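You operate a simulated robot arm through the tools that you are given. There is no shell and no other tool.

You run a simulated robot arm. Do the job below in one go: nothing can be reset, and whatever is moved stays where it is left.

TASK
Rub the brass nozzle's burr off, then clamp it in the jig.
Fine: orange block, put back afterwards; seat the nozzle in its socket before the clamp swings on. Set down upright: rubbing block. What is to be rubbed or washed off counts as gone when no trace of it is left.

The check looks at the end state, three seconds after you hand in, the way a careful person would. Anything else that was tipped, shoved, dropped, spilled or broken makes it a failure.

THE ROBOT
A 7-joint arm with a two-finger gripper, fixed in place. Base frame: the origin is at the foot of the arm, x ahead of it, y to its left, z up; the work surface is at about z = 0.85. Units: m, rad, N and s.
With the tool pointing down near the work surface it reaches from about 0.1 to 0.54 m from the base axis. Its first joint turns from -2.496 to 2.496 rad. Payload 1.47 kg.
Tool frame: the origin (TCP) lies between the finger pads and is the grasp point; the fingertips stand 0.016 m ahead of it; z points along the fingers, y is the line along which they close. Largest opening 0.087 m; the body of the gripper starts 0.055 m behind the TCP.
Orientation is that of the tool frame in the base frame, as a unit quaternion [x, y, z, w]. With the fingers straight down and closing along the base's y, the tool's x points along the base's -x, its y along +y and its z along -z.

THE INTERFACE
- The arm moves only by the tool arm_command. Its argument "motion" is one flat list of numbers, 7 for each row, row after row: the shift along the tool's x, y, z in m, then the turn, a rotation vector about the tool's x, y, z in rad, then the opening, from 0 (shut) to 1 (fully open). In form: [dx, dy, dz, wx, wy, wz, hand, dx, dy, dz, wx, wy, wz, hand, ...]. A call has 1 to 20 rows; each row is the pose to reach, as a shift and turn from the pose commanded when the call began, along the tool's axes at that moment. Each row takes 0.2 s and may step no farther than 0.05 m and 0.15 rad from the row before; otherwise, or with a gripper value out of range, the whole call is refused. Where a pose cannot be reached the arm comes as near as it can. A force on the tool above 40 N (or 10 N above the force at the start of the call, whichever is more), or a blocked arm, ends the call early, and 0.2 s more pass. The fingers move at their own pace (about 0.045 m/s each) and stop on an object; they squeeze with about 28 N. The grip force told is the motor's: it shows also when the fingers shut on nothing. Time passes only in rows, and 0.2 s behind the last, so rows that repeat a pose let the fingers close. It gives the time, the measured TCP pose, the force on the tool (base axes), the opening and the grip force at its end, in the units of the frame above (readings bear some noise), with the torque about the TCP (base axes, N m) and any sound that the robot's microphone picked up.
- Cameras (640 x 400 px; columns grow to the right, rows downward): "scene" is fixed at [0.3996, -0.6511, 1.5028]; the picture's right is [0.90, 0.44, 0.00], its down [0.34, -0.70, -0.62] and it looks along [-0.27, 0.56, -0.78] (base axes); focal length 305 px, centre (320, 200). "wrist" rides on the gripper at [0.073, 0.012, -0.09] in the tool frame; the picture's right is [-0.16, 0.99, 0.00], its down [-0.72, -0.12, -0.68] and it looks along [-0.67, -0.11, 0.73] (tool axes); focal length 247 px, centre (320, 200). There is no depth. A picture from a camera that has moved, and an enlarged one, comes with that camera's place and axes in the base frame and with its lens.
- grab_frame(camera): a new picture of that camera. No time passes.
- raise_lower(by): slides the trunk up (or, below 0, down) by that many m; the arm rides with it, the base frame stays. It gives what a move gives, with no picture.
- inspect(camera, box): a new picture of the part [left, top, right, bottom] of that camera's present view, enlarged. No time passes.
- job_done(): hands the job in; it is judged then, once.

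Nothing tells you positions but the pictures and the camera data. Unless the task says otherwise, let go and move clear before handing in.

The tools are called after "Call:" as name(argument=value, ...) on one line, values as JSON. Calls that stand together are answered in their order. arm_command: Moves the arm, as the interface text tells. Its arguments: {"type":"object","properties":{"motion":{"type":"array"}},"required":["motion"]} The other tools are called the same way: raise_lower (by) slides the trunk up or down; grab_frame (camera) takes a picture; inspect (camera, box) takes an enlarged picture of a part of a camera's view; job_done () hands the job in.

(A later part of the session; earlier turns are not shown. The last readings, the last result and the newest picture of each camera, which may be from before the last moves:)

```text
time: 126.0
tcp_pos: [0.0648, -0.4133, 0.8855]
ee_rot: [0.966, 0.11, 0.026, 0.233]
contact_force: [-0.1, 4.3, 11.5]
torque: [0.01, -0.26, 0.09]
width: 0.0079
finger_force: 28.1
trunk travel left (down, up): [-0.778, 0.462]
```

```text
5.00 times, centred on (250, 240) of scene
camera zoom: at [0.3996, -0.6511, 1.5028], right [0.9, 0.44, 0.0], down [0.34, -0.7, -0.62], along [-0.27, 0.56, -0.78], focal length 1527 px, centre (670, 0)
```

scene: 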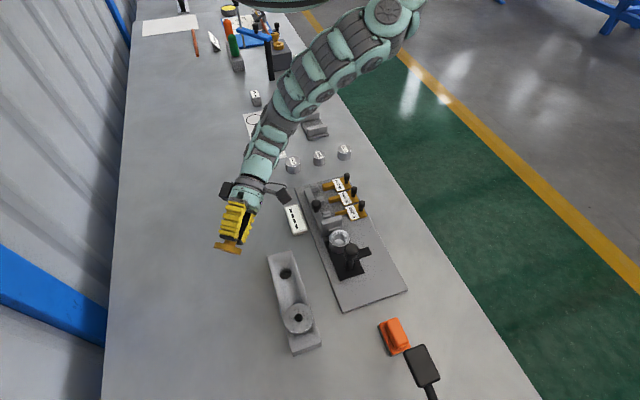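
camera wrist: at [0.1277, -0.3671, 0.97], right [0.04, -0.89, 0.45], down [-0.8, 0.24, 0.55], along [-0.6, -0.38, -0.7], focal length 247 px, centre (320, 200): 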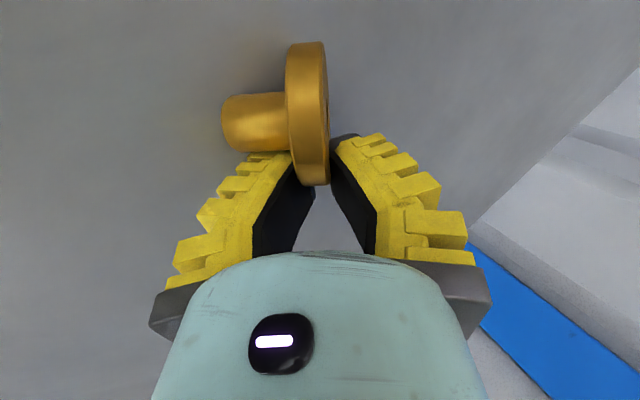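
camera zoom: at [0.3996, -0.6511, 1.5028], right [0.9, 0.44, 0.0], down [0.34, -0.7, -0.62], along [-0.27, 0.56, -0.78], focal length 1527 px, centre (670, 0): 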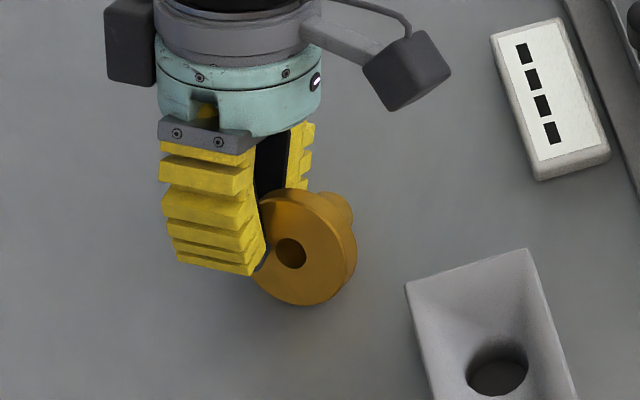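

The flange is pinched. I'll now rotate the hand from 27° to about 70° lean, pivoting around the stem's end near the bench, so that the stem swings to point downward with support.

Call:
arm_command(motion=[0, 0.0005, -0.0009, 0, 0, 0, 0, 0, -0.0017, -0.0054, -0.125, 0, 0, 0, 0, -0.0043, -0.0102, -0.25, 0, 0, 0, 0, -0.0075, -0.015, -0.375, 0, 0, 0, 0, -0.0113, -0.0185, -0.5, 0, 0, 0, 0, -0.0156, -0.0217, -0.625, 0, 0, 0, 0, -0.0202, -0.0243, -0.75, 0, 0, 0, 0, -0.0202, -0.0243, -0.75, 0, 0, 0])

Call:
grab_frame(camera="wrist")

Call:
inspect(camera="scene", box=[200, 190, 290, 280])

```text
time: 127.8
tcp_pos: [0.0585, -0.3853, 0.8961]
ee_rot: [0.813, 0.093, 0.067, 0.57]
contact_force: [0.7, -0.1, -3.4]
torque: [0.02, 0.09, -0.01]
width: 0.0062
finger_force: 28.4
trunk travel left (down, up): [-0.778, 0.462]
```

```text
taken
camera wrist: at [0.1109, -0.2914, 0.9379], right [-0.08, -0.36, 0.93], down [-0.86, 0.5, 0.12], along [-0.5, -0.79, -0.35], focal length 247 px, centre (320, 200)
```

wrist: 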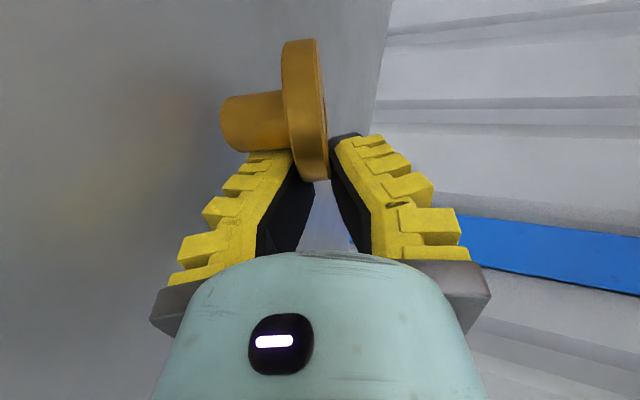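

```text
4.44 times, centred on (245, 235) of scene
camera zoom: at [0.3996, -0.6511, 1.5028], right [0.9, 0.44, 0.0], down [0.34, -0.7, -0.62], along [-0.27, 0.56, -0.78], focal length 1357 px, centre (653, 44)
```

zoom: 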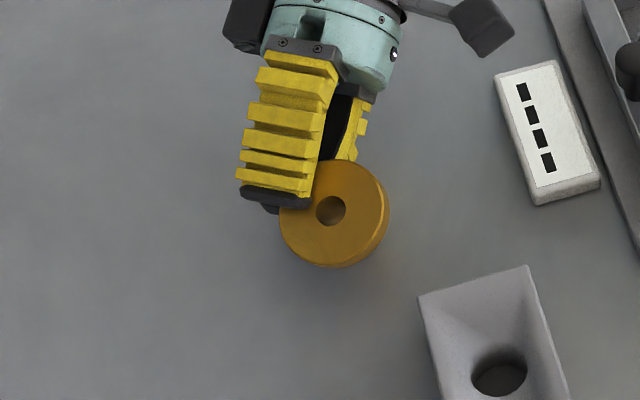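

Success: the nozzle is now right way up in the hand (face up, stem pointing down, leaning 20°), firmly pinched. I'll raise it with the trunk, then swing it over toward the socket.

Call:
raise_lower(by=0.03)

Call:
raise_lower(by=0.06)

Call:
inspect(camera="scene", box=[180, 160, 290, 270])

```text
time: 128.6
tcp_pos: [0.059, -0.3838, 0.9264]
ee_rot: [0.814, 0.093, 0.065, 0.569]
contact_force: [0.0, 0.5, -2.3]
torque: [0.01, 0.07, 0.0]
width: 0.006
finger_force: 27.9
trunk travel left (down, up): [-0.808, 0.432]
```

```text
time: 129.6
tcp_pos: [0.0576, -0.3848, 0.9862]
ee_rot: [0.814, 0.093, 0.065, 0.569]
contact_force: [-1.1, 1.0, -3.2]
torque: [0.02, 0.08, 0.01]
width: 0.0061
finger_force: 28.2
trunk travel left (down, up): [-0.868, 0.372]
```

```text
3.64 times, centred on (235, 215) of scene
camera zoom: at [0.3996, -0.6511, 1.5028], right [0.9, 0.44, 0.0], down [0.34, -0.7, -0.62], along [-0.27, 0.56, -0.78], focal length 1110 px, centre (629, 146)
```

zoom: 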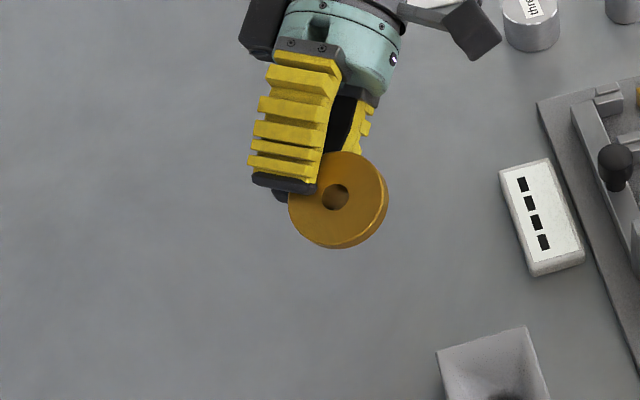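

The hold is steady. Swinging over toward the socket at safe height, gently.

Call:
arm_command(motion=[0.0187, -0.0001, -0.0002, 0.0002, 0.0779, -0.0281, 0, 0.0374, -0.0003, -0.0005, 0.0005, 0.1558, -0.0563, 0, 0.0561, -0.0004, -0.0007, 0.0007, 0.2336, -0.0844, 0, 0.0748, -0.0005, -0.0009, 0.001, 0.3115, -0.1125, 0, 0.0935, -0.0007, -0.0011, 0.0012, 0.3894, -0.1406, 0, 0.1123, -0.0008, -0.0014, 0.0015, 0.4673, -0.1688, 0, 0.131, -0.0009, -0.0016, 0.0017, 0.5451, -0.1969, 0, 0.1497, -0.0011, -0.0018, 0.002, 0.623, -0.225, 0, 0.1684, -0.0012, -0.002, 0.0022, 0.7009, -0.2531, 0, 0.1871, -0.0013, -0.0023, 0.0025, 0.7788, -0.2813, 0, 0.2058, -0.0015, -0.0025, 0.0027, 0.8566, -0.3094, 0, 0.2245, -0.0016, -0.0027, 0.003, 0.9345, -0.3375, 0, 0.2245, -0.0016, -0.0027, 0.003, 0.9345, -0.3375, 0])

Call:
grab_frame(camera="scene")

Call:
grab_frame(camera="wrist")

```text
time: 132.4
tcp_pos: [0.2761, -0.3317, 0.9859]
ee_rot: [0.672, 0.469, 0.329, 0.468]
contact_force: [-0.4, 0.2, -2.6]
torque: [-0.06, 0.04, 0.0]
width: 0.0059
finger_force: 28.2
trunk travel left (down, up): [-0.868, 0.372]
```

```text
taken
```

scene: 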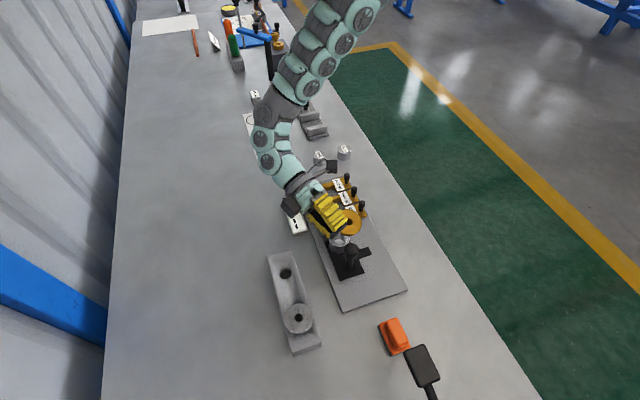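

```text
taken
camera wrist: at [0.2249, -0.2357, 1.0273], right [0.26, -0.27, 0.93], down [-0.88, -0.45, 0.12], along [0.38, -0.85, -0.36], focal length 247 px, centre (320, 200)
```

wrist: 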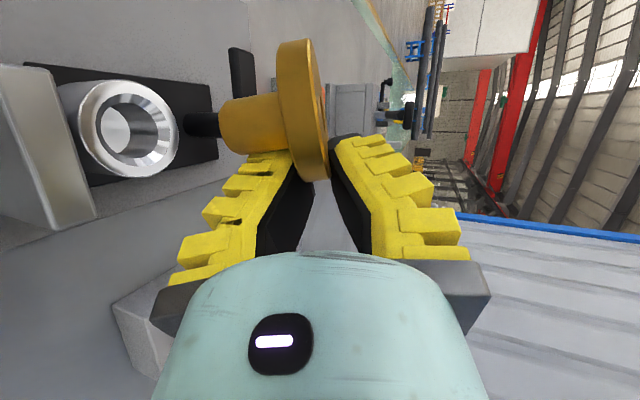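

From the wrist camera I can see the stem end hovering over the ring socket, offset by only a couple of millimetres. I'll make a small sideways correction and lower with the trunk, then look again.

Call:
arm_command(motion=[-0.0014, -0.0005, -0.0015, 0, 0, 0, 0, -0.0014, -0.0005, -0.0015, 0, 0, 0, 0])

Call:
raise_lower(by=-0.035)

Call:
grab_frame(camera="wrist")

Call:
inspect(camera="wrist", box=[80, 30, 340, 200])

Call:
inspect(camera="scene", box=[270, 180, 400, 290])

```text
time: 133.0
tcp_pos: [0.2757, -0.3319, 0.9862]
ee_rot: [0.672, 0.47, 0.329, 0.469]
contact_force: [0.3, 0.6, -2.8]
torque: [-0.07, 0.05, 0.01]
width: 0.0061
finger_force: 28.0
trunk travel left (down, up): [-0.868, 0.372]
```

```text
time: 133.8
tcp_pos: [0.2754, -0.3331, 0.9512]
ee_rot: [0.672, 0.469, 0.329, 0.469]
contact_force: [-0.8, -0.1, -2.3]
torque: [-0.1, 0.04, 0.0]
width: 0.0062
finger_force: 27.6
trunk travel left (down, up): [-0.833, 0.407]
```

```text
taken
camera wrist: at [0.2231, -0.2368, 0.9931], right [0.26, -0.27, 0.93], down [-0.89, -0.45, 0.12], along [0.38, -0.85, -0.36], focal length 247 px, centre (320, 200)
```

wrist: 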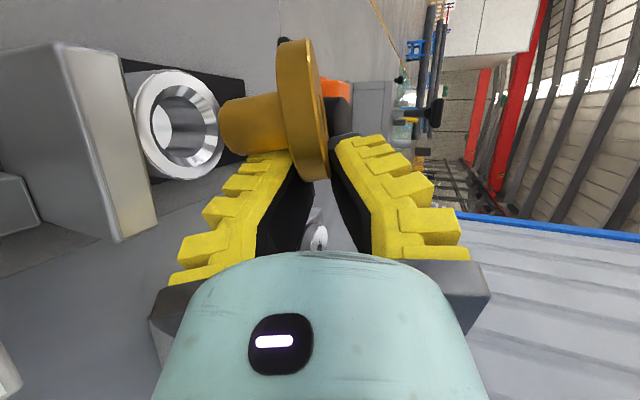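

```text
2.35 times, centred on (210, 115) of wrist
camera zoom: at [0.2231, -0.2368, 0.9931], right [0.26, -0.27, 0.93], down [-0.89, -0.45, 0.12], along [0.38, -0.85, -0.36], focal length 581 px, centre (579, 400)
```

zoom: 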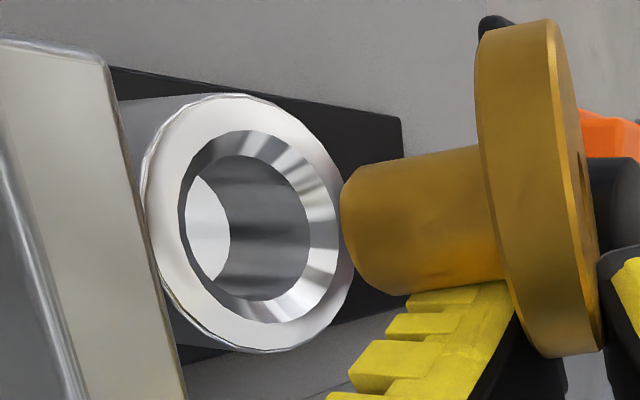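

```text
3.64 times, centred on (335, 235) of scene
camera zoom: at [0.3996, -0.6511, 1.5028], right [0.9, 0.44, 0.0], down [0.34, -0.7, -0.62], along [-0.27, 0.56, -0.78], focal length 1110 px, centre (266, 73)
```

zoom: 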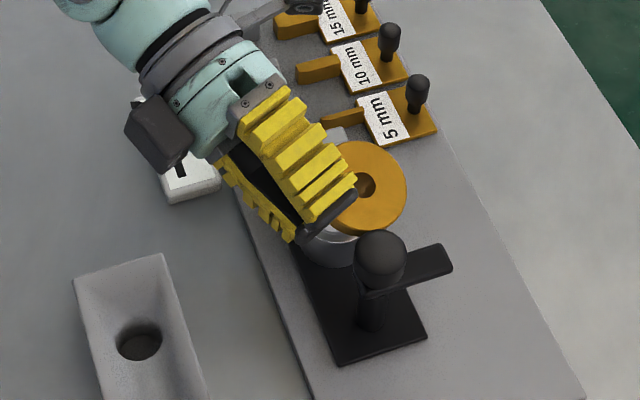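

The stem end is within about 2 mm of the socket axis. A slight correction, then lowering in steps with force checks.

Call:
arm_command(motion=[0.0012, -0.0002, -0.0005, 0, 0, 0, 0, 0.0012, -0.0002, -0.0005, 0, 0, 0, 0])

Call:
raise_lower(by=-0.022)

Call:
inspect(camera="wrist", box=[120, 30, 380, 200])

Call:
inspect(camera="scene", box=[290, 190, 390, 280])

```text
time: 134.4
tcp_pos: [0.2741, -0.3312, 0.9509]
ee_rot: [0.673, 0.47, 0.329, 0.467]
contact_force: [-0.3, 0.2, -2.9]
torque: [-0.04, 0.05, -0.04]
width: 0.006
finger_force: 28.0
trunk travel left (down, up): [-0.833, 0.407]
```

```text
time: 135.1
tcp_pos: [0.2751, -0.3306, 0.9288]
ee_rot: [0.672, 0.469, 0.33, 0.468]
contact_force: [-2.4, 2.0, -2.4]
torque: [0.04, 0.09, 0.05]
width: 0.0063
finger_force: 28.5
trunk travel left (down, up): [-0.811, 0.429]
```

```text
2.35 times, centred on (250, 115) of wrist
camera zoom: at [0.2223, -0.2348, 0.9703], right [0.27, -0.27, 0.93], down [-0.89, -0.45, 0.12], along [0.38, -0.85, -0.36], focal length 581 px, centre (485, 400)
```

zoom: 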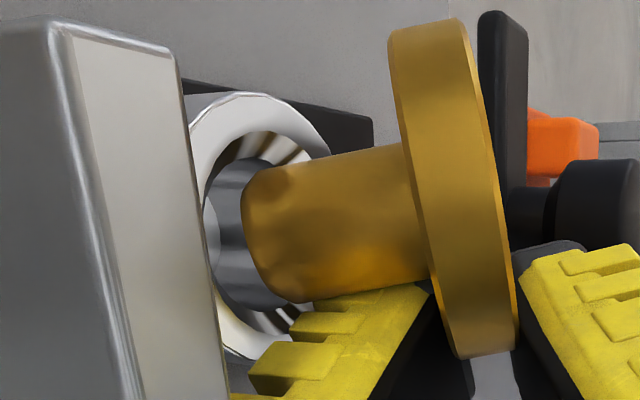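

```text
4.44 times, centred on (340, 235) of scene
camera zoom: at [0.3996, -0.6511, 1.5028], right [0.9, 0.44, 0.0], down [0.34, -0.7, -0.62], along [-0.27, 0.56, -0.78], focal length 1357 px, centre (231, 44)
```

zoom: 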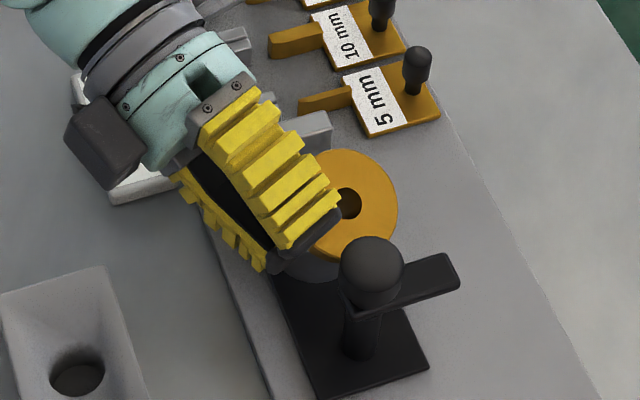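

The stem's leading corner is touching the chamfer on the lean side (about 3 N sideways). I'll shift 3 mm back and lower a bit more.

Call:
arm_command(motion=[0.0009, -0.001, -0.0027, 0, 0, 0, 0, 0.0009, -0.001, -0.0027, 0, 0, 0, 0])

Call:
raise_lower(by=-0.005)

Call:
inspect(camera="wrist", box=[120, 30, 380, 200])

```text
time: 135.7
tcp_pos: [0.2732, -0.3307, 0.9288]
ee_rot: [0.672, 0.469, 0.329, 0.469]
contact_force: [0.1, 1.1, -2.5]
torque: [-0.04, 0.08, 0.01]
width: 0.0059
finger_force: 27.7
trunk travel left (down, up): [-0.811, 0.429]
```

```text
time: 136.2
tcp_pos: [0.2717, -0.3302, 0.9246]
ee_rot: [0.671, 0.469, 0.33, 0.47]
contact_force: [-5.0, 8.2, 21.1]
torque: [0.34, 0.07, 0.1]
width: 0.0062
finger_force: 27.8
trunk travel left (down, up): [-0.806, 0.434]
```

```text
2.35 times, centred on (250, 115) of wrist
camera zoom: at [0.2208, -0.2342, 0.9671], right [0.26, -0.27, 0.93], down [-0.89, -0.45, 0.12], along [0.38, -0.85, -0.35], focal length 581 px, centre (485, 400)
```

zoom: 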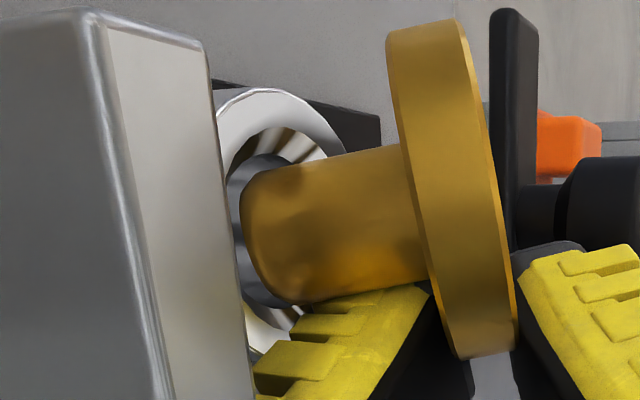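

Force jumped to about 24 N, so something is resting on something. I'll look closely from the scene camera before going on.

Call:
inspect(camera="scene", box=[320, 220, 370, 270])

Call:
inspect(camera="wrist", box=[200, 60, 300, 200])

```text
8.00 times, centred on (345, 245) of scene
camera zoom: at [0.3996, -0.6511, 1.5028], right [0.9, 0.44, 0.0], down [0.34, -0.7, -0.62], along [-0.27, 0.56, -0.78], focal length 2443 px, centre (120, -160)
```

zoom: 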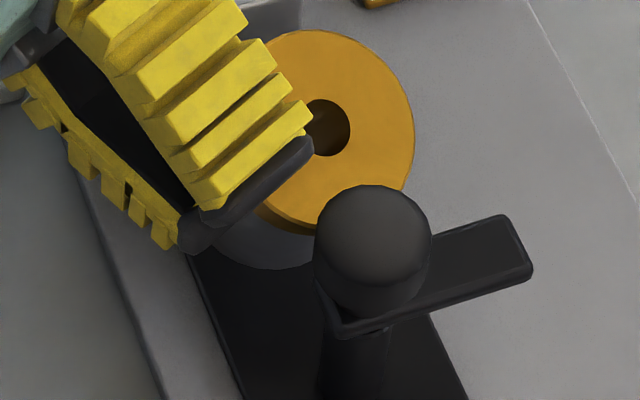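

```text
2.86 times, centred on (250, 130) of wrist
camera zoom: at [0.2208, -0.2342, 0.9671], right [0.26, -0.27, 0.93], down [-0.89, -0.45, 0.12], along [0.38, -0.85, -0.35], focal length 706 px, centre (520, 400)
```

zoom: 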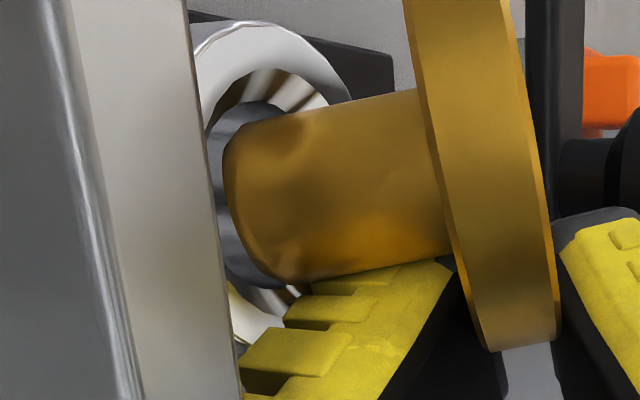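

The stem's leading corner is sitting on the chamfer at the far (SE) side; the socket centre is about 6 mm NNW of the stem. I'll rise 8 mm, shift that way, and turn the hand 12° so that the finger clears the stop plate.

Call:
raise_lower(by=0.009)

Call:
arm_command(motion=[0.0031, 0.0003, 0.001, 0.0003, 0.0985, -0.036, 0, 0.0062, 0.0007, 0.0021, 0.0006, 0.1969, -0.0721, 0, 0.0062, 0.0007, 0.0021, 0.0006, 0.1969, -0.0721, 0])

Call:
inspect(camera="wrist", box=[100, 20, 380, 200])

Call:
inspect(camera="scene", box=[300, 200, 380, 270])

```text
time: 136.8
tcp_pos: [0.2721, -0.3281, 0.9316]
ee_rot: [0.673, 0.469, 0.33, 0.467]
contact_force: [0.6, 0.5, -3.7]
torque: [-0.1, 0.02, -0.02]
width: 0.006
finger_force: 27.8
trunk travel left (down, up): [-0.815, 0.425]
```

```text
time: 137.6
tcp_pos: [0.2834, -0.3069, 0.9449]
ee_rot: [0.618, 0.538, 0.378, 0.431]
contact_force: [0.4, -0.9, -2.7]
torque: [-0.07, 0.06, 0.04]
width: 0.0061
finger_force: 28.3
out of reach, approached as far as the arm can: row 1, 2, 3
trunk travel left (down, up): [-0.815, 0.425]
```

```text
2.22 times, centred on (240, 110) of wrist
camera zoom: at [0.2132, -0.2245, 0.9861], right [0.31, -0.21, 0.93], down [-0.77, -0.62, 0.12], along [0.55, -0.75, -0.36], focal length 549 px, centre (498, 400)
```

zoom: 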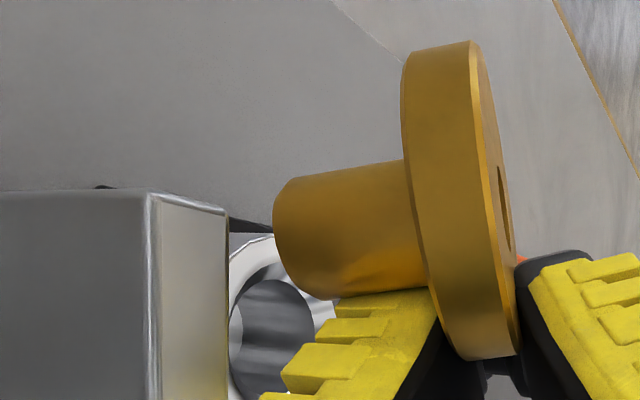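

```text
5.71 times, centred on (340, 235) of scene
camera zoom: at [0.3996, -0.6511, 1.5028], right [0.9, 0.44, 0.0], down [0.34, -0.7, -0.62], along [-0.27, 0.56, -0.78], focal length 1745 px, centre (206, 0)
```

zoom: 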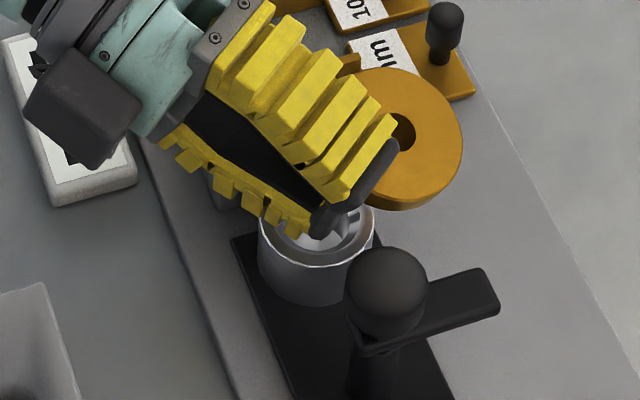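

The arm was at its stretch limit and drifted 2 cm north (nothing touched). I'll raise the arm and lower the trunk to give it slack, and bring the nozzle back over the socket.

Call:
arm_command(motion=[-0.002, 0.014, -0.0055, 0, 0, 0, 0, -0.01, 0.0275, -0.0128, 0, 0, 0, 0, -0.0188, 0.0407, -0.0201, 0, 0, 0, 0, -0.0188, 0.0407, -0.0201, 0, 0, 0, 0])

Call:
raise_lower(by=-0.04)

Call:
inspect(camera="wrist", box=[100, 20, 380, 200])

Call:
inspect(camera="scene", box=[300, 200, 380, 270])

```text
time: 138.6
tcp_pos: [0.2776, -0.3248, 0.9897]
ee_rot: [0.62, 0.536, 0.377, 0.431]
contact_force: [-1.1, 0.2, -2.4]
torque: [-0.07, 0.04, -0.02]
width: 0.0061
finger_force: 28.5
trunk travel left (down, up): [-0.815, 0.425]
```

```text
time: 139.4
tcp_pos: [0.2755, -0.3249, 0.9487]
ee_rot: [0.62, 0.537, 0.377, 0.431]
contact_force: [-0.7, -0.6, -3.0]
torque: [-0.09, 0.03, 0.01]
width: 0.006
finger_force: 28.8
trunk travel left (down, up): [-0.775, 0.465]
```

```text
2.22 times, centred on (240, 110) of wrist
camera zoom: at [0.2061, -0.242, 0.9914], right [0.31, -0.21, 0.93], down [-0.77, -0.62, 0.12], along [0.55, -0.75, -0.36], focal length 549 px, centre (498, 400)
```

zoom: 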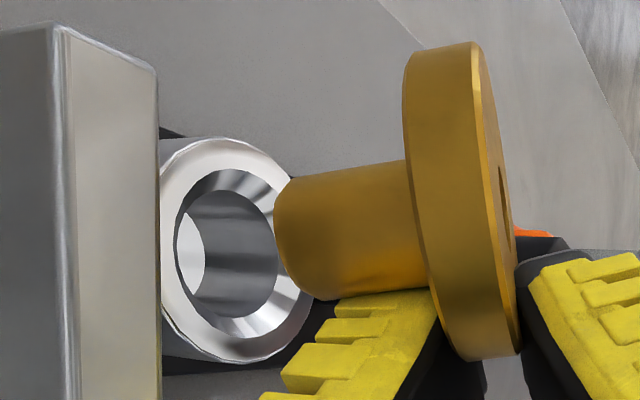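

```text
5.71 times, centred on (340, 235) of scene
camera zoom: at [0.3996, -0.6511, 1.5028], right [0.9, 0.44, 0.0], down [0.34, -0.7, -0.62], along [-0.27, 0.56, -0.78], focal length 1745 px, centre (206, 0)
```

zoom: 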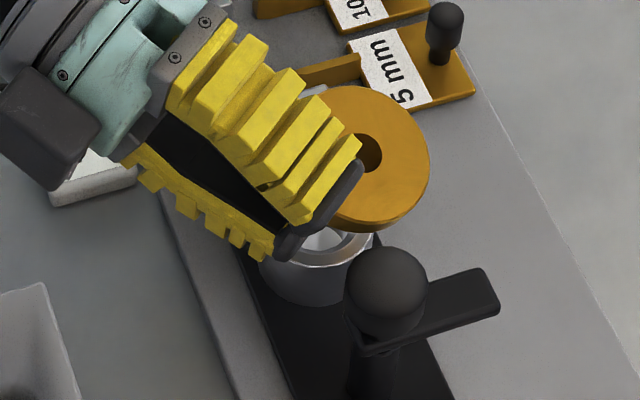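

Back over the socket with the hand clear of the stop. A last small correction, then lowering in steps.

Call:
arm_command(motion=[-0.0018, -0.0008, -0.0021, 0, 0, 0, 0, -0.0018, -0.0008, -0.0021, 0, 0, 0, 0])

Call:
raise_lower(by=-0.02)

Call:
inspect(camera="wrist", box=[120, 20, 400, 200])

```text
time: 140.0
tcp_pos: [0.2743, -0.326, 0.9486]
ee_rot: [0.62, 0.537, 0.377, 0.431]
contact_force: [1.0, -0.1, -2.1]
torque: [-0.07, 0.03, 0.05]
width: 0.006
finger_force: 28.1
trunk travel left (down, up): [-0.775, 0.465]
```

```text
time: 140.7
tcp_pos: [0.2739, -0.3274, 0.9292]
ee_rot: [0.62, 0.537, 0.377, 0.432]
contact_force: [-0.3, -0.2, -2.6]
torque: [-0.07, 0.04, -0.01]
width: 0.0061
finger_force: 27.5
trunk travel left (down, up): [-0.755, 0.485]
```

```text
2.22 times, centred on (260, 110) of wrist
camera zoom: at [0.2038, -0.2434, 0.9714], right [0.31, -0.21, 0.93], down [-0.77, -0.62, 0.12], along [0.55, -0.75, -0.36], focal length 549 px, centre (453, 400)
```

zoom: 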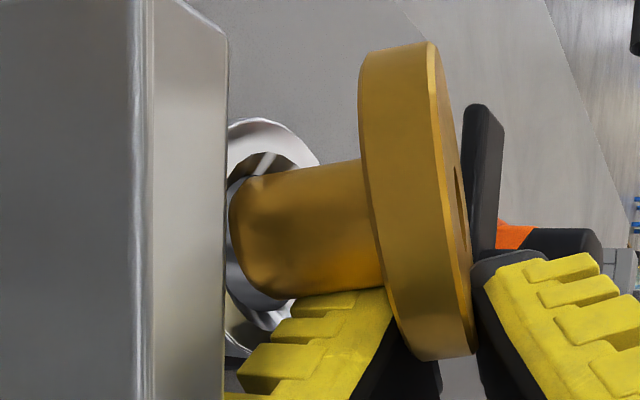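

No contact yet and the stem end is over the bore. Lowering further in small steps.

Call:
raise_lower(by=-0.004)

Call:
raise_lower(by=-0.004)

Call:
inspect(camera="wrist", box=[120, 20, 400, 200])

```text
time: 141.2
tcp_pos: [0.2746, -0.3264, 0.9262]
ee_rot: [0.619, 0.537, 0.378, 0.432]
contact_force: [-1.1, 3.7, 6.6]
torque: [0.09, 0.03, 0.0]
width: 0.0059
finger_force: 28.3
trunk travel left (down, up): [-0.751, 0.489]
```

```text
time: 141.7
tcp_pos: [0.2746, -0.3262, 0.9258]
ee_rot: [0.615, 0.536, 0.381, 0.435]
contact_force: [-3.8, 6.5, 13.2]
torque: [0.22, 0.16, 0.02]
width: 0.0061
finger_force: 28.1
trunk travel left (down, up): [-0.748, 0.492]
stopped: the force on the tool passed its limit at 42 N (the readings are from after the stop); the commanded pose is now the measured one
```

```text
2.22 times, centred on (260, 110) of wrist
camera zoom: at [0.2037, -0.2438, 0.9666], right [0.3, -0.2, 0.93], down [-0.77, -0.62, 0.12], along [0.56, -0.75, -0.35], focal length 549 px, centre (453, 400)
```

zoom: 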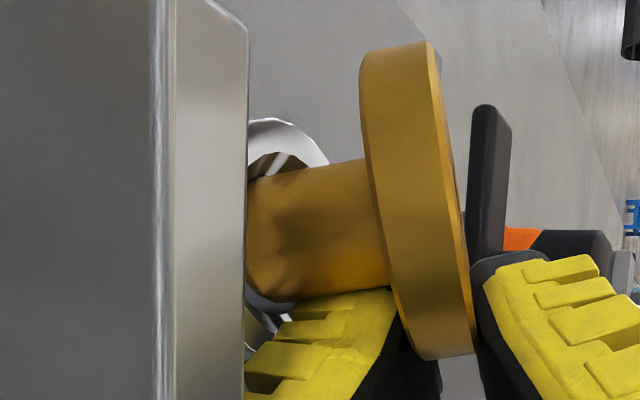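

Contact again on the south side of the chamfer: the stem is really 5–6 mm too far south-east (my depth guess was short). I'll rise, shift north-west accordingly, and turn the hand another 8° for clearance.

Call:
raise_lower(by=0.01)

Call:
arm_command(motion=[0.0009, -0.0004, -0.0012, 0, 0.0658, -0.024, 0, 0.0017, -0.0008, -0.0023, 0, 0.1316, -0.048, 0, 0.0017, -0.0008, -0.0023, 0, 0.1316, -0.048, 0])

Call:
inspect(camera="wrist", box=[120, 20, 400, 200])

Call:
inspect(camera="scene", box=[300, 200, 380, 270])

```text
time: 142.3
tcp_pos: [0.2748, -0.3265, 0.9344]
ee_rot: [0.616, 0.537, 0.38, 0.434]
contact_force: [0.2, -0.2, -3.4]
torque: [-0.07, 0.04, 0.04]
width: 0.0058
finger_force: 28.4
trunk travel left (down, up): [-0.758, 0.482]
```

```text
time: 143.1
tcp_pos: [0.2733, -0.3253, 0.9354]
ee_rot: [0.576, 0.579, 0.409, 0.407]
contact_force: [0.1, -0.4, -1.9]
torque: [-0.07, 0.03, 0.05]
width: 0.006
finger_force: 28.0
trunk travel left (down, up): [-0.758, 0.482]
```

```text
2.22 times, centred on (260, 110) of wrist
camera zoom: at [0.191, -0.2527, 0.9761], right [0.33, -0.16, 0.93], down [-0.68, -0.73, 0.12], along [0.66, -0.67, -0.35], focal length 549 px, centre (453, 400)
```

zoom: 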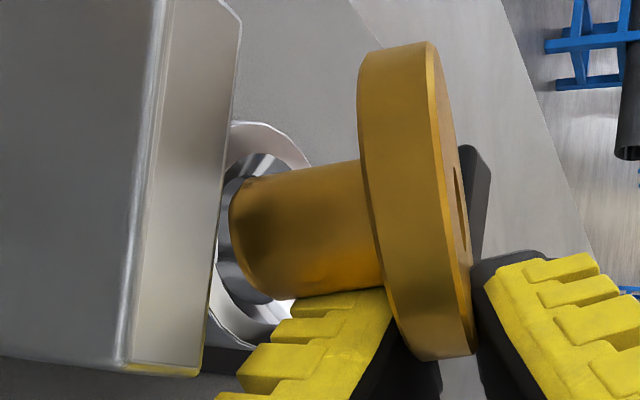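

```text
5.71 times, centred on (340, 235) of scene
camera zoom: at [0.3996, -0.6511, 1.5028], right [0.9, 0.44, 0.0], down [0.34, -0.7, -0.62], along [-0.27, 0.56, -0.78], focal length 1745 px, centre (206, 0)
```

zoom: 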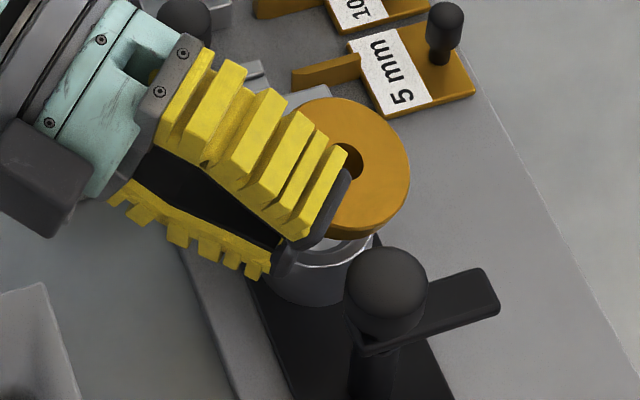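

The view shows the stem end centred over the bore now. Lowering again step by step.

Call:
raise_lower(by=-0.007)

Call:
raise_lower(by=-0.004)

```text
time: 143.6
tcp_pos: [0.2742, -0.3256, 0.9295]
ee_rot: [0.576, 0.579, 0.408, 0.408]
contact_force: [2.1, -3.1, -1.3]
torque: [-0.1, -0.08, -0.07]
width: 0.0059
finger_force: 27.9
trunk travel left (down, up): [-0.751, 0.489]
```

```text
time: 144.2
tcp_pos: [0.2745, -0.3268, 0.9268]
ee_rot: [0.575, 0.579, 0.408, 0.41]
contact_force: [3.3, -3.2, 8.9]
torque: [0.09, -0.06, -0.08]
width: 0.0061
finger_force: 27.8
trunk travel left (down, up): [-0.747, 0.493]
```

The torque tells me the lower finger's ridges are resting on the ring's outer rim, so this is as low as the hand can go here; the stem tip should already be inside the bore. Let me verify visually.

Call:
raise_lower(by=0.002)

Call:
inspect(camera="wrist", box=[150, 30, 350, 180])

Call:
inspect(camera="scene", box=[315, 210, 375, 265])

```text
time: 144.7
tcp_pos: [0.2733, -0.3259, 0.9285]
ee_rot: [0.575, 0.579, 0.408, 0.409]
contact_force: [4.8, -6.1, 0.9]
torque: [-0.2, -0.14, -0.13]
width: 0.0061
finger_force: 27.8
trunk travel left (down, up): [-0.749, 0.491]
```

```text
2.67 times, centred on (250, 105) of wrist
camera zoom: at [0.1921, -0.2542, 0.9676], right [0.33, -0.15, 0.93], down [-0.68, -0.73, 0.12], along [0.66, -0.67, -0.34], focal length 659 px, centre (507, 453)
```

zoom: 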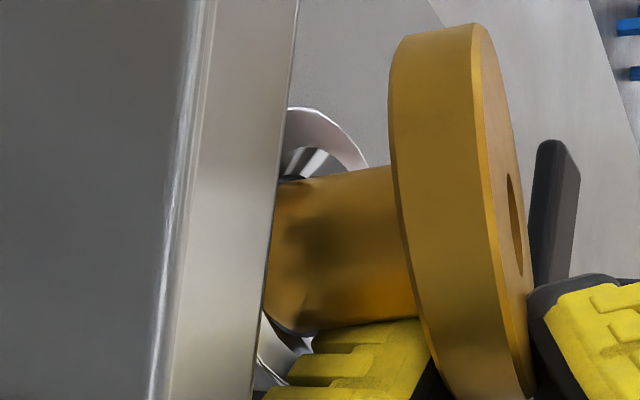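

```text
7.27 times, centred on (345, 238) of scene
camera zoom: at [0.3996, -0.6511, 1.5028], right [0.9, 0.44, 0.0], down [0.34, -0.7, -0.62], along [-0.27, 0.56, -0.78], focal length 2221 px, centre (138, -73)
```

zoom: 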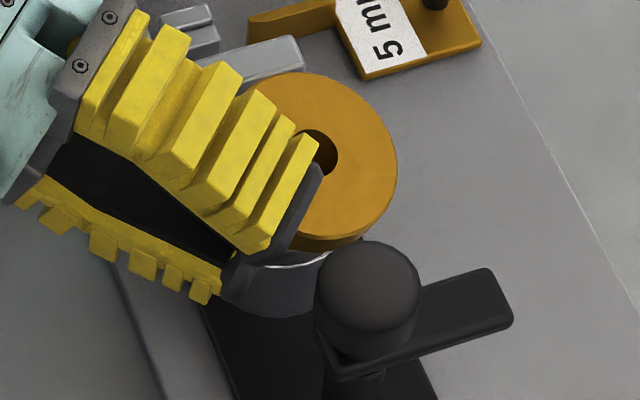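

The stem tip is inside the bore, lightly pressing its NW wall. I'll ease sideways, then open a little while lifting slightly so that only the upper finger moves away and the nozzle can settle.

Call:
arm_command(motion=[-0.001, 0.0002, 0.0007, 0, 0, 0, 0, -0.0018, 0.0005, 0.0012, 0, 0, 0, 0, -0.0018, 0.0005, 0.0012, 0, 0, 0, 0])

```text
time: 145.5
tcp_pos: [0.2746, -0.3269, 0.927]
ee_rot: [0.577, 0.579, 0.408, 0.408]
contact_force: [0.5, 0.2, -1.6]
torque: [-0.05, 0.04, 0.02]
width: 0.0061
finger_force: 27.9
trunk travel left (down, up): [-0.749, 0.491]
```

Free of side load now. Opening gently with a slight lift.

Call:
arm_command(motion=[0, 0.0005, -0.0002, 0, 0, 0, 0.08, 0, 0.0014, -0.0005, 0, 0, 0, 0.13, 0, 0.0023, -0.0008, 0, 0, 0, 0.17, 0, 0.0028, -0.001, 0, 0, 0, 0.2, 0, 0.0028, -0.001, 0, 0, 0, 0.2])

Call:
grab_frame(camera="wrist")

Call:
inspect(camera="scene", box=[315, 210, 375, 265])

```text
time: 146.7
tcp_pos: [0.275, -0.327, 0.9312]
ee_rot: [0.575, 0.579, 0.409, 0.408]
contact_force: [3.0, -0.5, 4.2]
torque: [0.03, -0.05, -0.01]
width: 0.0211
finger_force: 2.5
trunk travel left (down, up): [-0.749, 0.491]
```

```text
taken
camera wrist: at [0.1932, -0.255, 0.971], right [0.33, -0.15, 0.93], down [-0.68, -0.73, 0.12], along [0.66, -0.67, -0.34], focal length 247 px, centre (320, 200)
```

wrist: 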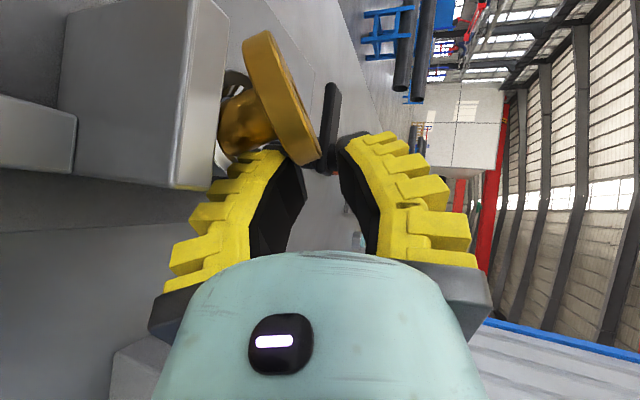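

```text
7.27 times, centred on (345, 238) of scene
camera zoom: at [0.3996, -0.6511, 1.5028], right [0.9, 0.44, 0.0], down [0.34, -0.7, -0.62], along [-0.27, 0.56, -0.78], focal length 2221 px, centre (138, -73)
```

zoom: 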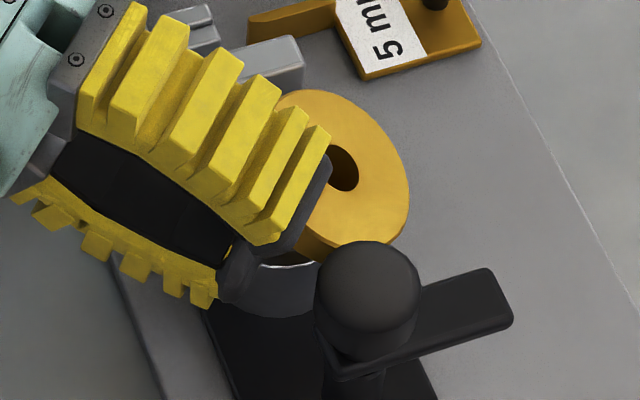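

Call:
inspect(camera="wrist", box=[190, 20, 350, 180])

Call:
inspect(camera="scene", box=[330, 215, 365, 250])

```text
2.50 times, centred on (270, 100) of wrist
camera zoom: at [0.1932, -0.255, 0.971], right [0.33, -0.15, 0.93], down [-0.68, -0.73, 0.12], along [0.66, -0.67, -0.34], focal length 617 px, centre (445, 450)
```

zoom: 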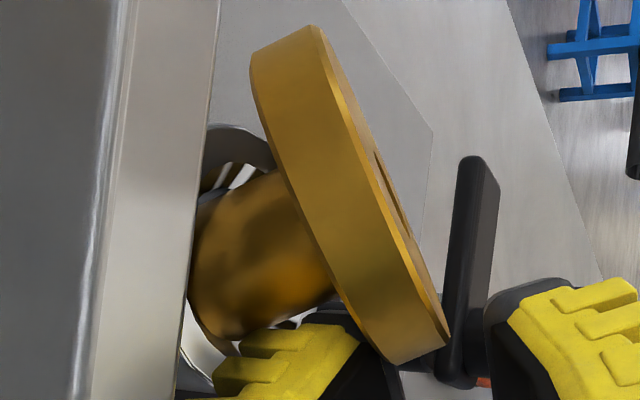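

```text
11.43 times, centred on (348, 232) of scene
camera zoom: at [0.3996, -0.6511, 1.5028], right [0.9, 0.44, 0.0], down [0.34, -0.7, -0.62], along [-0.27, 0.56, -0.78], focal length 3490 px, centre (6, -171)
```

zoom: 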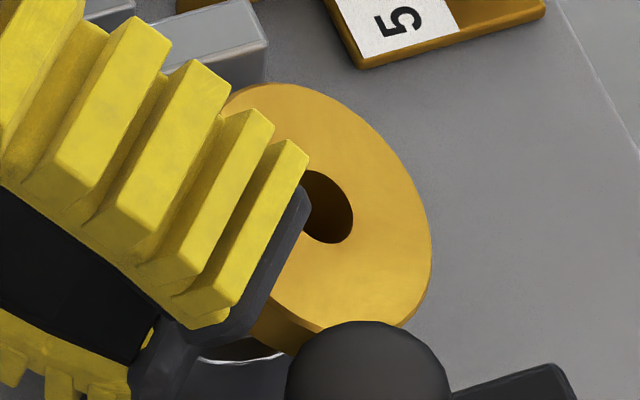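

On release the nozzle began to lean farther outward, caught by the upper finger, so it needs to be more upright before letting go. I'll re-close on the flange (undoing the small lift).

Call:
arm_command(motion=[0, -0.0014, 0.0005, 0, 0, 0, 0.17, 0, -0.0028, 0.001, 0, 0, 0, 0.12, 0, -0.0028, 0.001, 0, 0, 0, 0.06, 0, -0.0028, 0.001, 0, 0, 0, 0, 0, -0.0028, 0.001, 0, 0, 0, 0, 0, -0.0028, 0.001, 0, 0, 0, 0])

Call:
inspect(camera="wrist", box=[170, 20, 370, 180])

Call:
inspect(camera="scene", box=[315, 210, 375, 265])

```text
time: 148.1
tcp_pos: [0.274, -0.3286, 0.9276]
ee_rot: [0.576, 0.579, 0.408, 0.408]
contact_force: [-4.8, -3.0, 6.6]
torque: [0.13, -0.02, 0.07]
width: 0.0062
finger_force: 28.2
trunk travel left (down, up): [-0.749, 0.491]
```

```text
2.50 times, centred on (270, 100) of wrist
camera zoom: at [0.1912, -0.2556, 0.9679], right [0.33, -0.15, 0.93], down [-0.68, -0.73, 0.12], along [0.66, -0.67, -0.35], focal length 617 px, centre (445, 450)
```

zoom: 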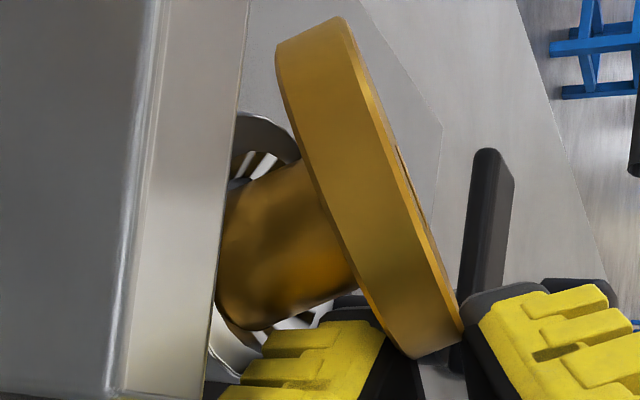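

```text
7.27 times, centred on (345, 238) of scene
camera zoom: at [0.3996, -0.6511, 1.5028], right [0.9, 0.44, 0.0], down [0.34, -0.7, -0.62], along [-0.27, 0.56, -0.78], focal length 2221 px, centre (138, -73)
```

zoom: 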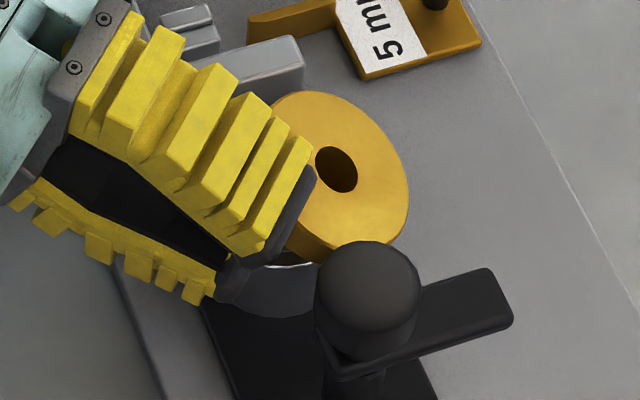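

The flange is pinched again but the stem is wedged in the ring and tilts it in the grip. I'll lift it just clear of the ring so that the pads can square it up, and look.

Call:
raise_lower(by=0.016)

Call:
inspect(camera="wrist", box=[130, 20, 370, 190])

Call:
inspect(camera="scene", box=[315, 200, 375, 255])

```text
time: 148.7
tcp_pos: [0.2746, -0.3262, 0.9422]
ee_rot: [0.577, 0.579, 0.408, 0.407]
contact_force: [-0.3, 0.7, -0.3]
torque: [-0.01, 0.0, 0.01]
width: 0.0001
finger_force: 28.5
trunk travel left (down, up): [-0.765, 0.475]
```

```text
2.35 times, centred on (250, 105) of wrist
camera zoom: at [0.1923, -0.2542, 0.9834], right [0.33, -0.16, 0.93], down [-0.68, -0.73, 0.12], along [0.66, -0.67, -0.35], focal length 581 px, centre (485, 424)
```

zoom: 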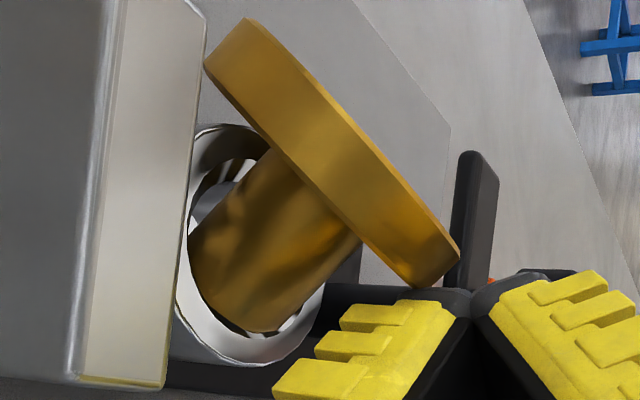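

```text
7.27 times, centred on (345, 228) of scene
camera zoom: at [0.3996, -0.6511, 1.5028], right [0.9, 0.44, 0.0], down [0.34, -0.7, -0.62], along [-0.27, 0.56, -0.78], focal length 2221 px, centre (138, 0)
```

zoom: 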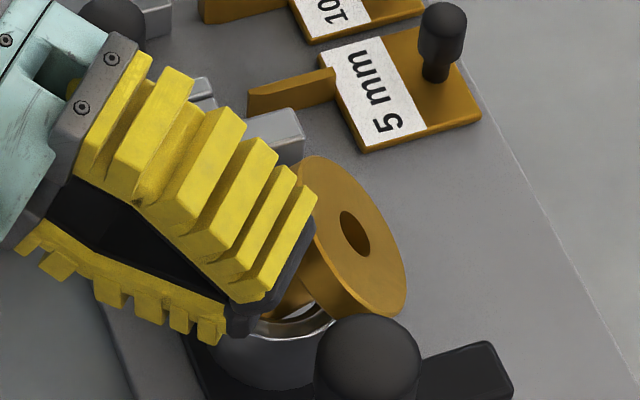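

The nozzle came out of the grip but is now leaning by itself in the socket with its stem inside the ring. I can finish by pressing its high rim down from above. First I'll back the hand straight out along the finger direction, slowly.

Call:
arm_command(motion=[0, 0, -0.008, 0, 0, 0, 0, 0, 0, -0.018, 0, 0, 0, 0, 0, 0, -0.03, 0, 0, 0, 0, 0, 0, -0.045, 0, 0, 0, 0, 0, 0, -0.06, 0, 0, 0, 0, 0, 0, -0.06, 0, 0, 0, 0])

Call:
grab_frame(camera="wrist")

Call:
inspect(camera="scene", box=[300, 195, 390, 275])

```text
time: 150.1
tcp_pos: [0.2301, -0.3198, 0.9617]
ee_rot: [0.576, 0.579, 0.408, 0.407]
contact_force: [-0.5, 1.3, -0.1]
torque: [0.04, -0.01, 0.02]
width: 0.0001
finger_force: 27.7
out of reach, approached as far as the arm can: row 4, 5, 6
trunk travel left (down, up): [-0.765, 0.475]
```

```text
taken
camera wrist: at [0.1476, -0.2469, 1.0027], right [0.33, -0.16, 0.93], down [-0.68, -0.73, 0.12], along [0.66, -0.67, -0.35], focal length 247 px, centre (320, 200)
```

wrist: 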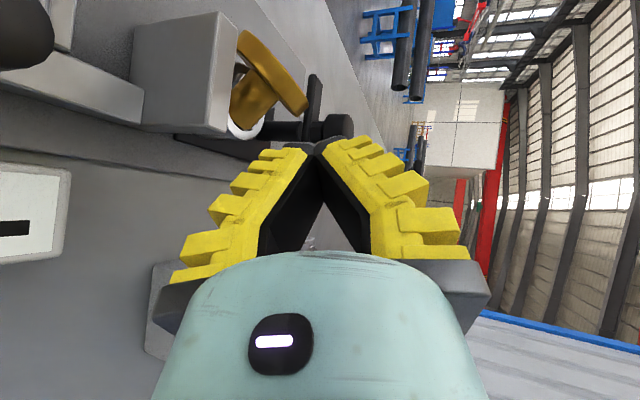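

```text
5.00 times, centred on (345, 235) of scene
camera zoom: at [0.3996, -0.6511, 1.5028], right [0.9, 0.44, 0.0], down [0.34, -0.7, -0.62], along [-0.27, 0.56, -0.78], focal length 1527 px, centre (195, 25)
```

zoom: 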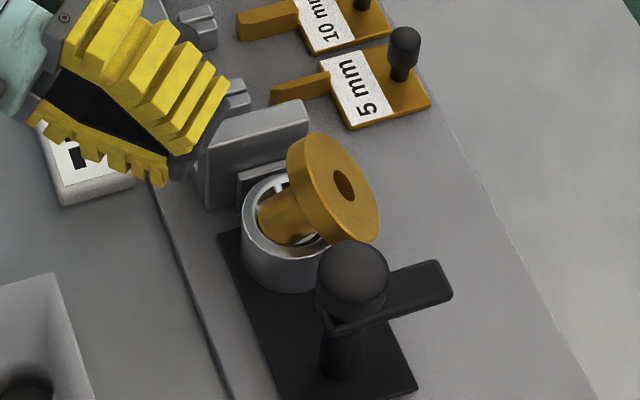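

The nozzle stands leaning in the ring on its own, about 40°. I'll raise up, bring the closed fingers vertical above the socket, and then press its high rim down.

Call:
raise_lower(by=0.06)

Call:
arm_command(motion=[0.0027, -0.0002, 0.0061, 0.136, 0, 0, 0, 0.0054, -0.0004, 0.0122, 0.271, 0, 0, 0, 0.0081, -0.0006, 0.0183, 0.407, 0, 0, 0, 0.0108, -0.0008, 0.0244, 0.542, 0, 0, 0, 0.0135, -0.001, 0.0304, 0.678, 0, 0, 0, 0.0162, -0.0012, 0.0365, 0.813, 0, 0, 0, 0.0189, -0.0014, 0.0426, 0.949, 0, 0, 0, 0.0216, -0.0016, 0.0487, 1.084, 0, 0, 0, 0.0243, -0.0018, 0.0548, 1.225, 0, 0, 0, 0.0243, -0.0018, 0.0548, 1.225, 0, 0, 0])

Call:
grab_frame(camera="wrist")

Call:
grab_frame(camera="scene")

```text
time: 151.1
tcp_pos: [0.2304, -0.3197, 1.0223]
ee_rot: [0.576, 0.579, 0.408, 0.407]
contact_force: [0.4, -0.1, -0.2]
torque: [0.01, -0.01, 0.01]
width: 0.0
finger_force: 28.2
trunk travel left (down, up): [-0.825, 0.415]
```

```text
time: 153.3
tcp_pos: [0.2813, -0.2943, 1.002]
ee_rot: [0.706, 0.708, 0.001, 0.002]
contact_force: [-1.0, 0.7, 0.0]
torque: [-0.01, 0.02, 0.0]
width: 0.0003
finger_force: 28.1
trunk travel left (down, up): [-0.825, 0.415]
```

```text
taken
camera wrist: at [0.2908, -0.222, 1.0907], right [0.99, -0.15, 0.0], down [-0.12, -0.72, 0.68], along [-0.1, -0.67, -0.73], focal length 247 px, centre (320, 200)
```

wrist: 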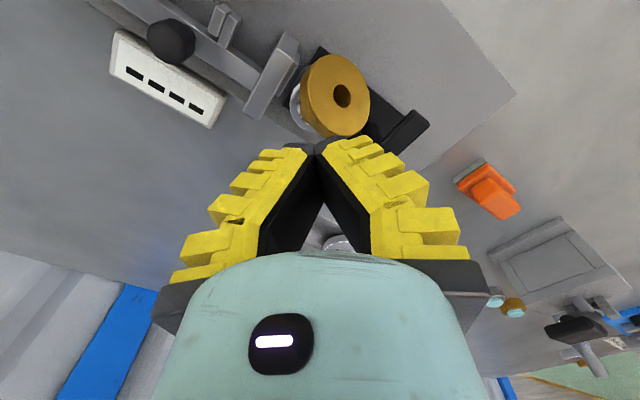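

```text
taken
```

scene: 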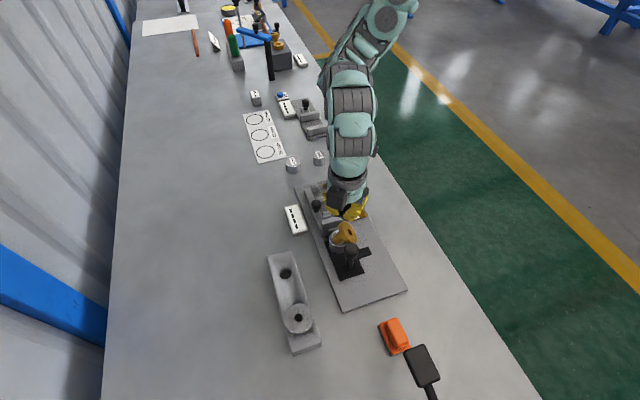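

Call:
inspect(camera="wrist", box=[260, 30, 420, 160])

Call:
inspect(camera="scene", box=[310, 205, 380, 265])

```text
3.08 times, centred on (340, 95) of wrist
camera zoom: at [0.2908, -0.222, 1.0907], right [0.99, -0.15, 0.0], down [-0.12, -0.72, 0.68], along [-0.1, -0.67, -0.73], focal length 760 px, centre (258, 523)
```

zoom: 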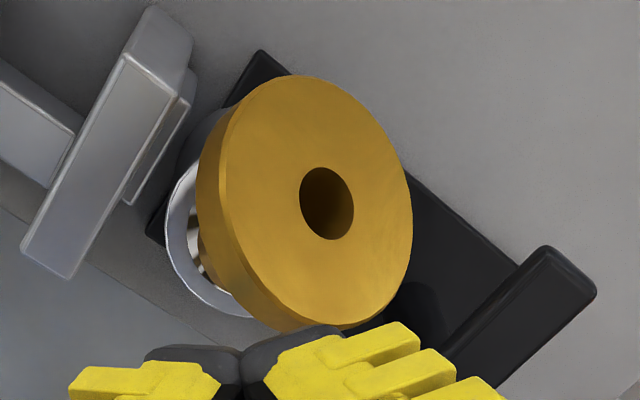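

```text
6.67 times, centred on (345, 235) of scene
camera zoom: at [0.3996, -0.6511, 1.5028], right [0.9, 0.44, 0.0], down [0.34, -0.7, -0.62], along [-0.27, 0.56, -0.78], focal length 2036 px, centre (153, -33)
```

zoom: 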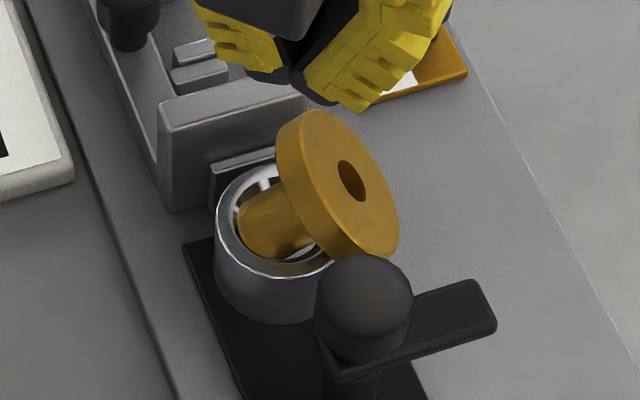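

The bore centre is at (0.298, -0.286, 0.92) and the high rim sits right above the ring's axis at about z = 0.937 — ideal for pressing straight down. I'll turn the hand 45° (parallel to the stop plate) and come down to just above.

Call:
arm_command(motion=[0, 0, 0, 0, 0, -0.131, 0, 0, 0, 0, 0, 0, -0.262, 0, 0, 0, 0, 0, 0, -0.393, 0, 0, 0, 0, 0, 0, -0.524, 0, 0, 0, 0, 0, 0, -0.655, 0, -0.0032, -0.0048, 0, 0, 0, -0.785, 0, -0.0032, -0.0048, 0, 0, 0, -0.785, 0])

Call:
grab_frame(camera="wrist")

```text
time: 154.9
tcp_pos: [0.2749, -0.2993, 1.0024]
ee_rot: [0.381, 0.925, 0.001, 0.002]
contact_force: [0.2, -0.5, -0.4]
torque: [0.01, -0.02, 0.02]
width: 0.0
finger_force: 27.6
trunk travel left (down, up): [-0.825, 0.415]
```

```text
taken
camera wrist: at [0.2305, -0.2395, 1.0911], right [0.81, 0.59, 0.0], down [0.43, -0.59, 0.68], along [0.41, -0.55, -0.73], focal length 247 px, centre (320, 200)
```

wrist: 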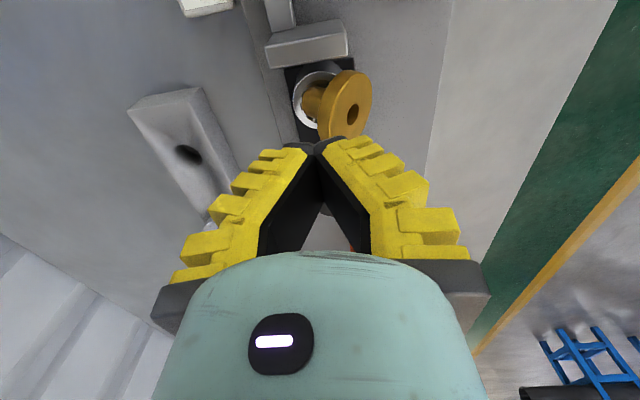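

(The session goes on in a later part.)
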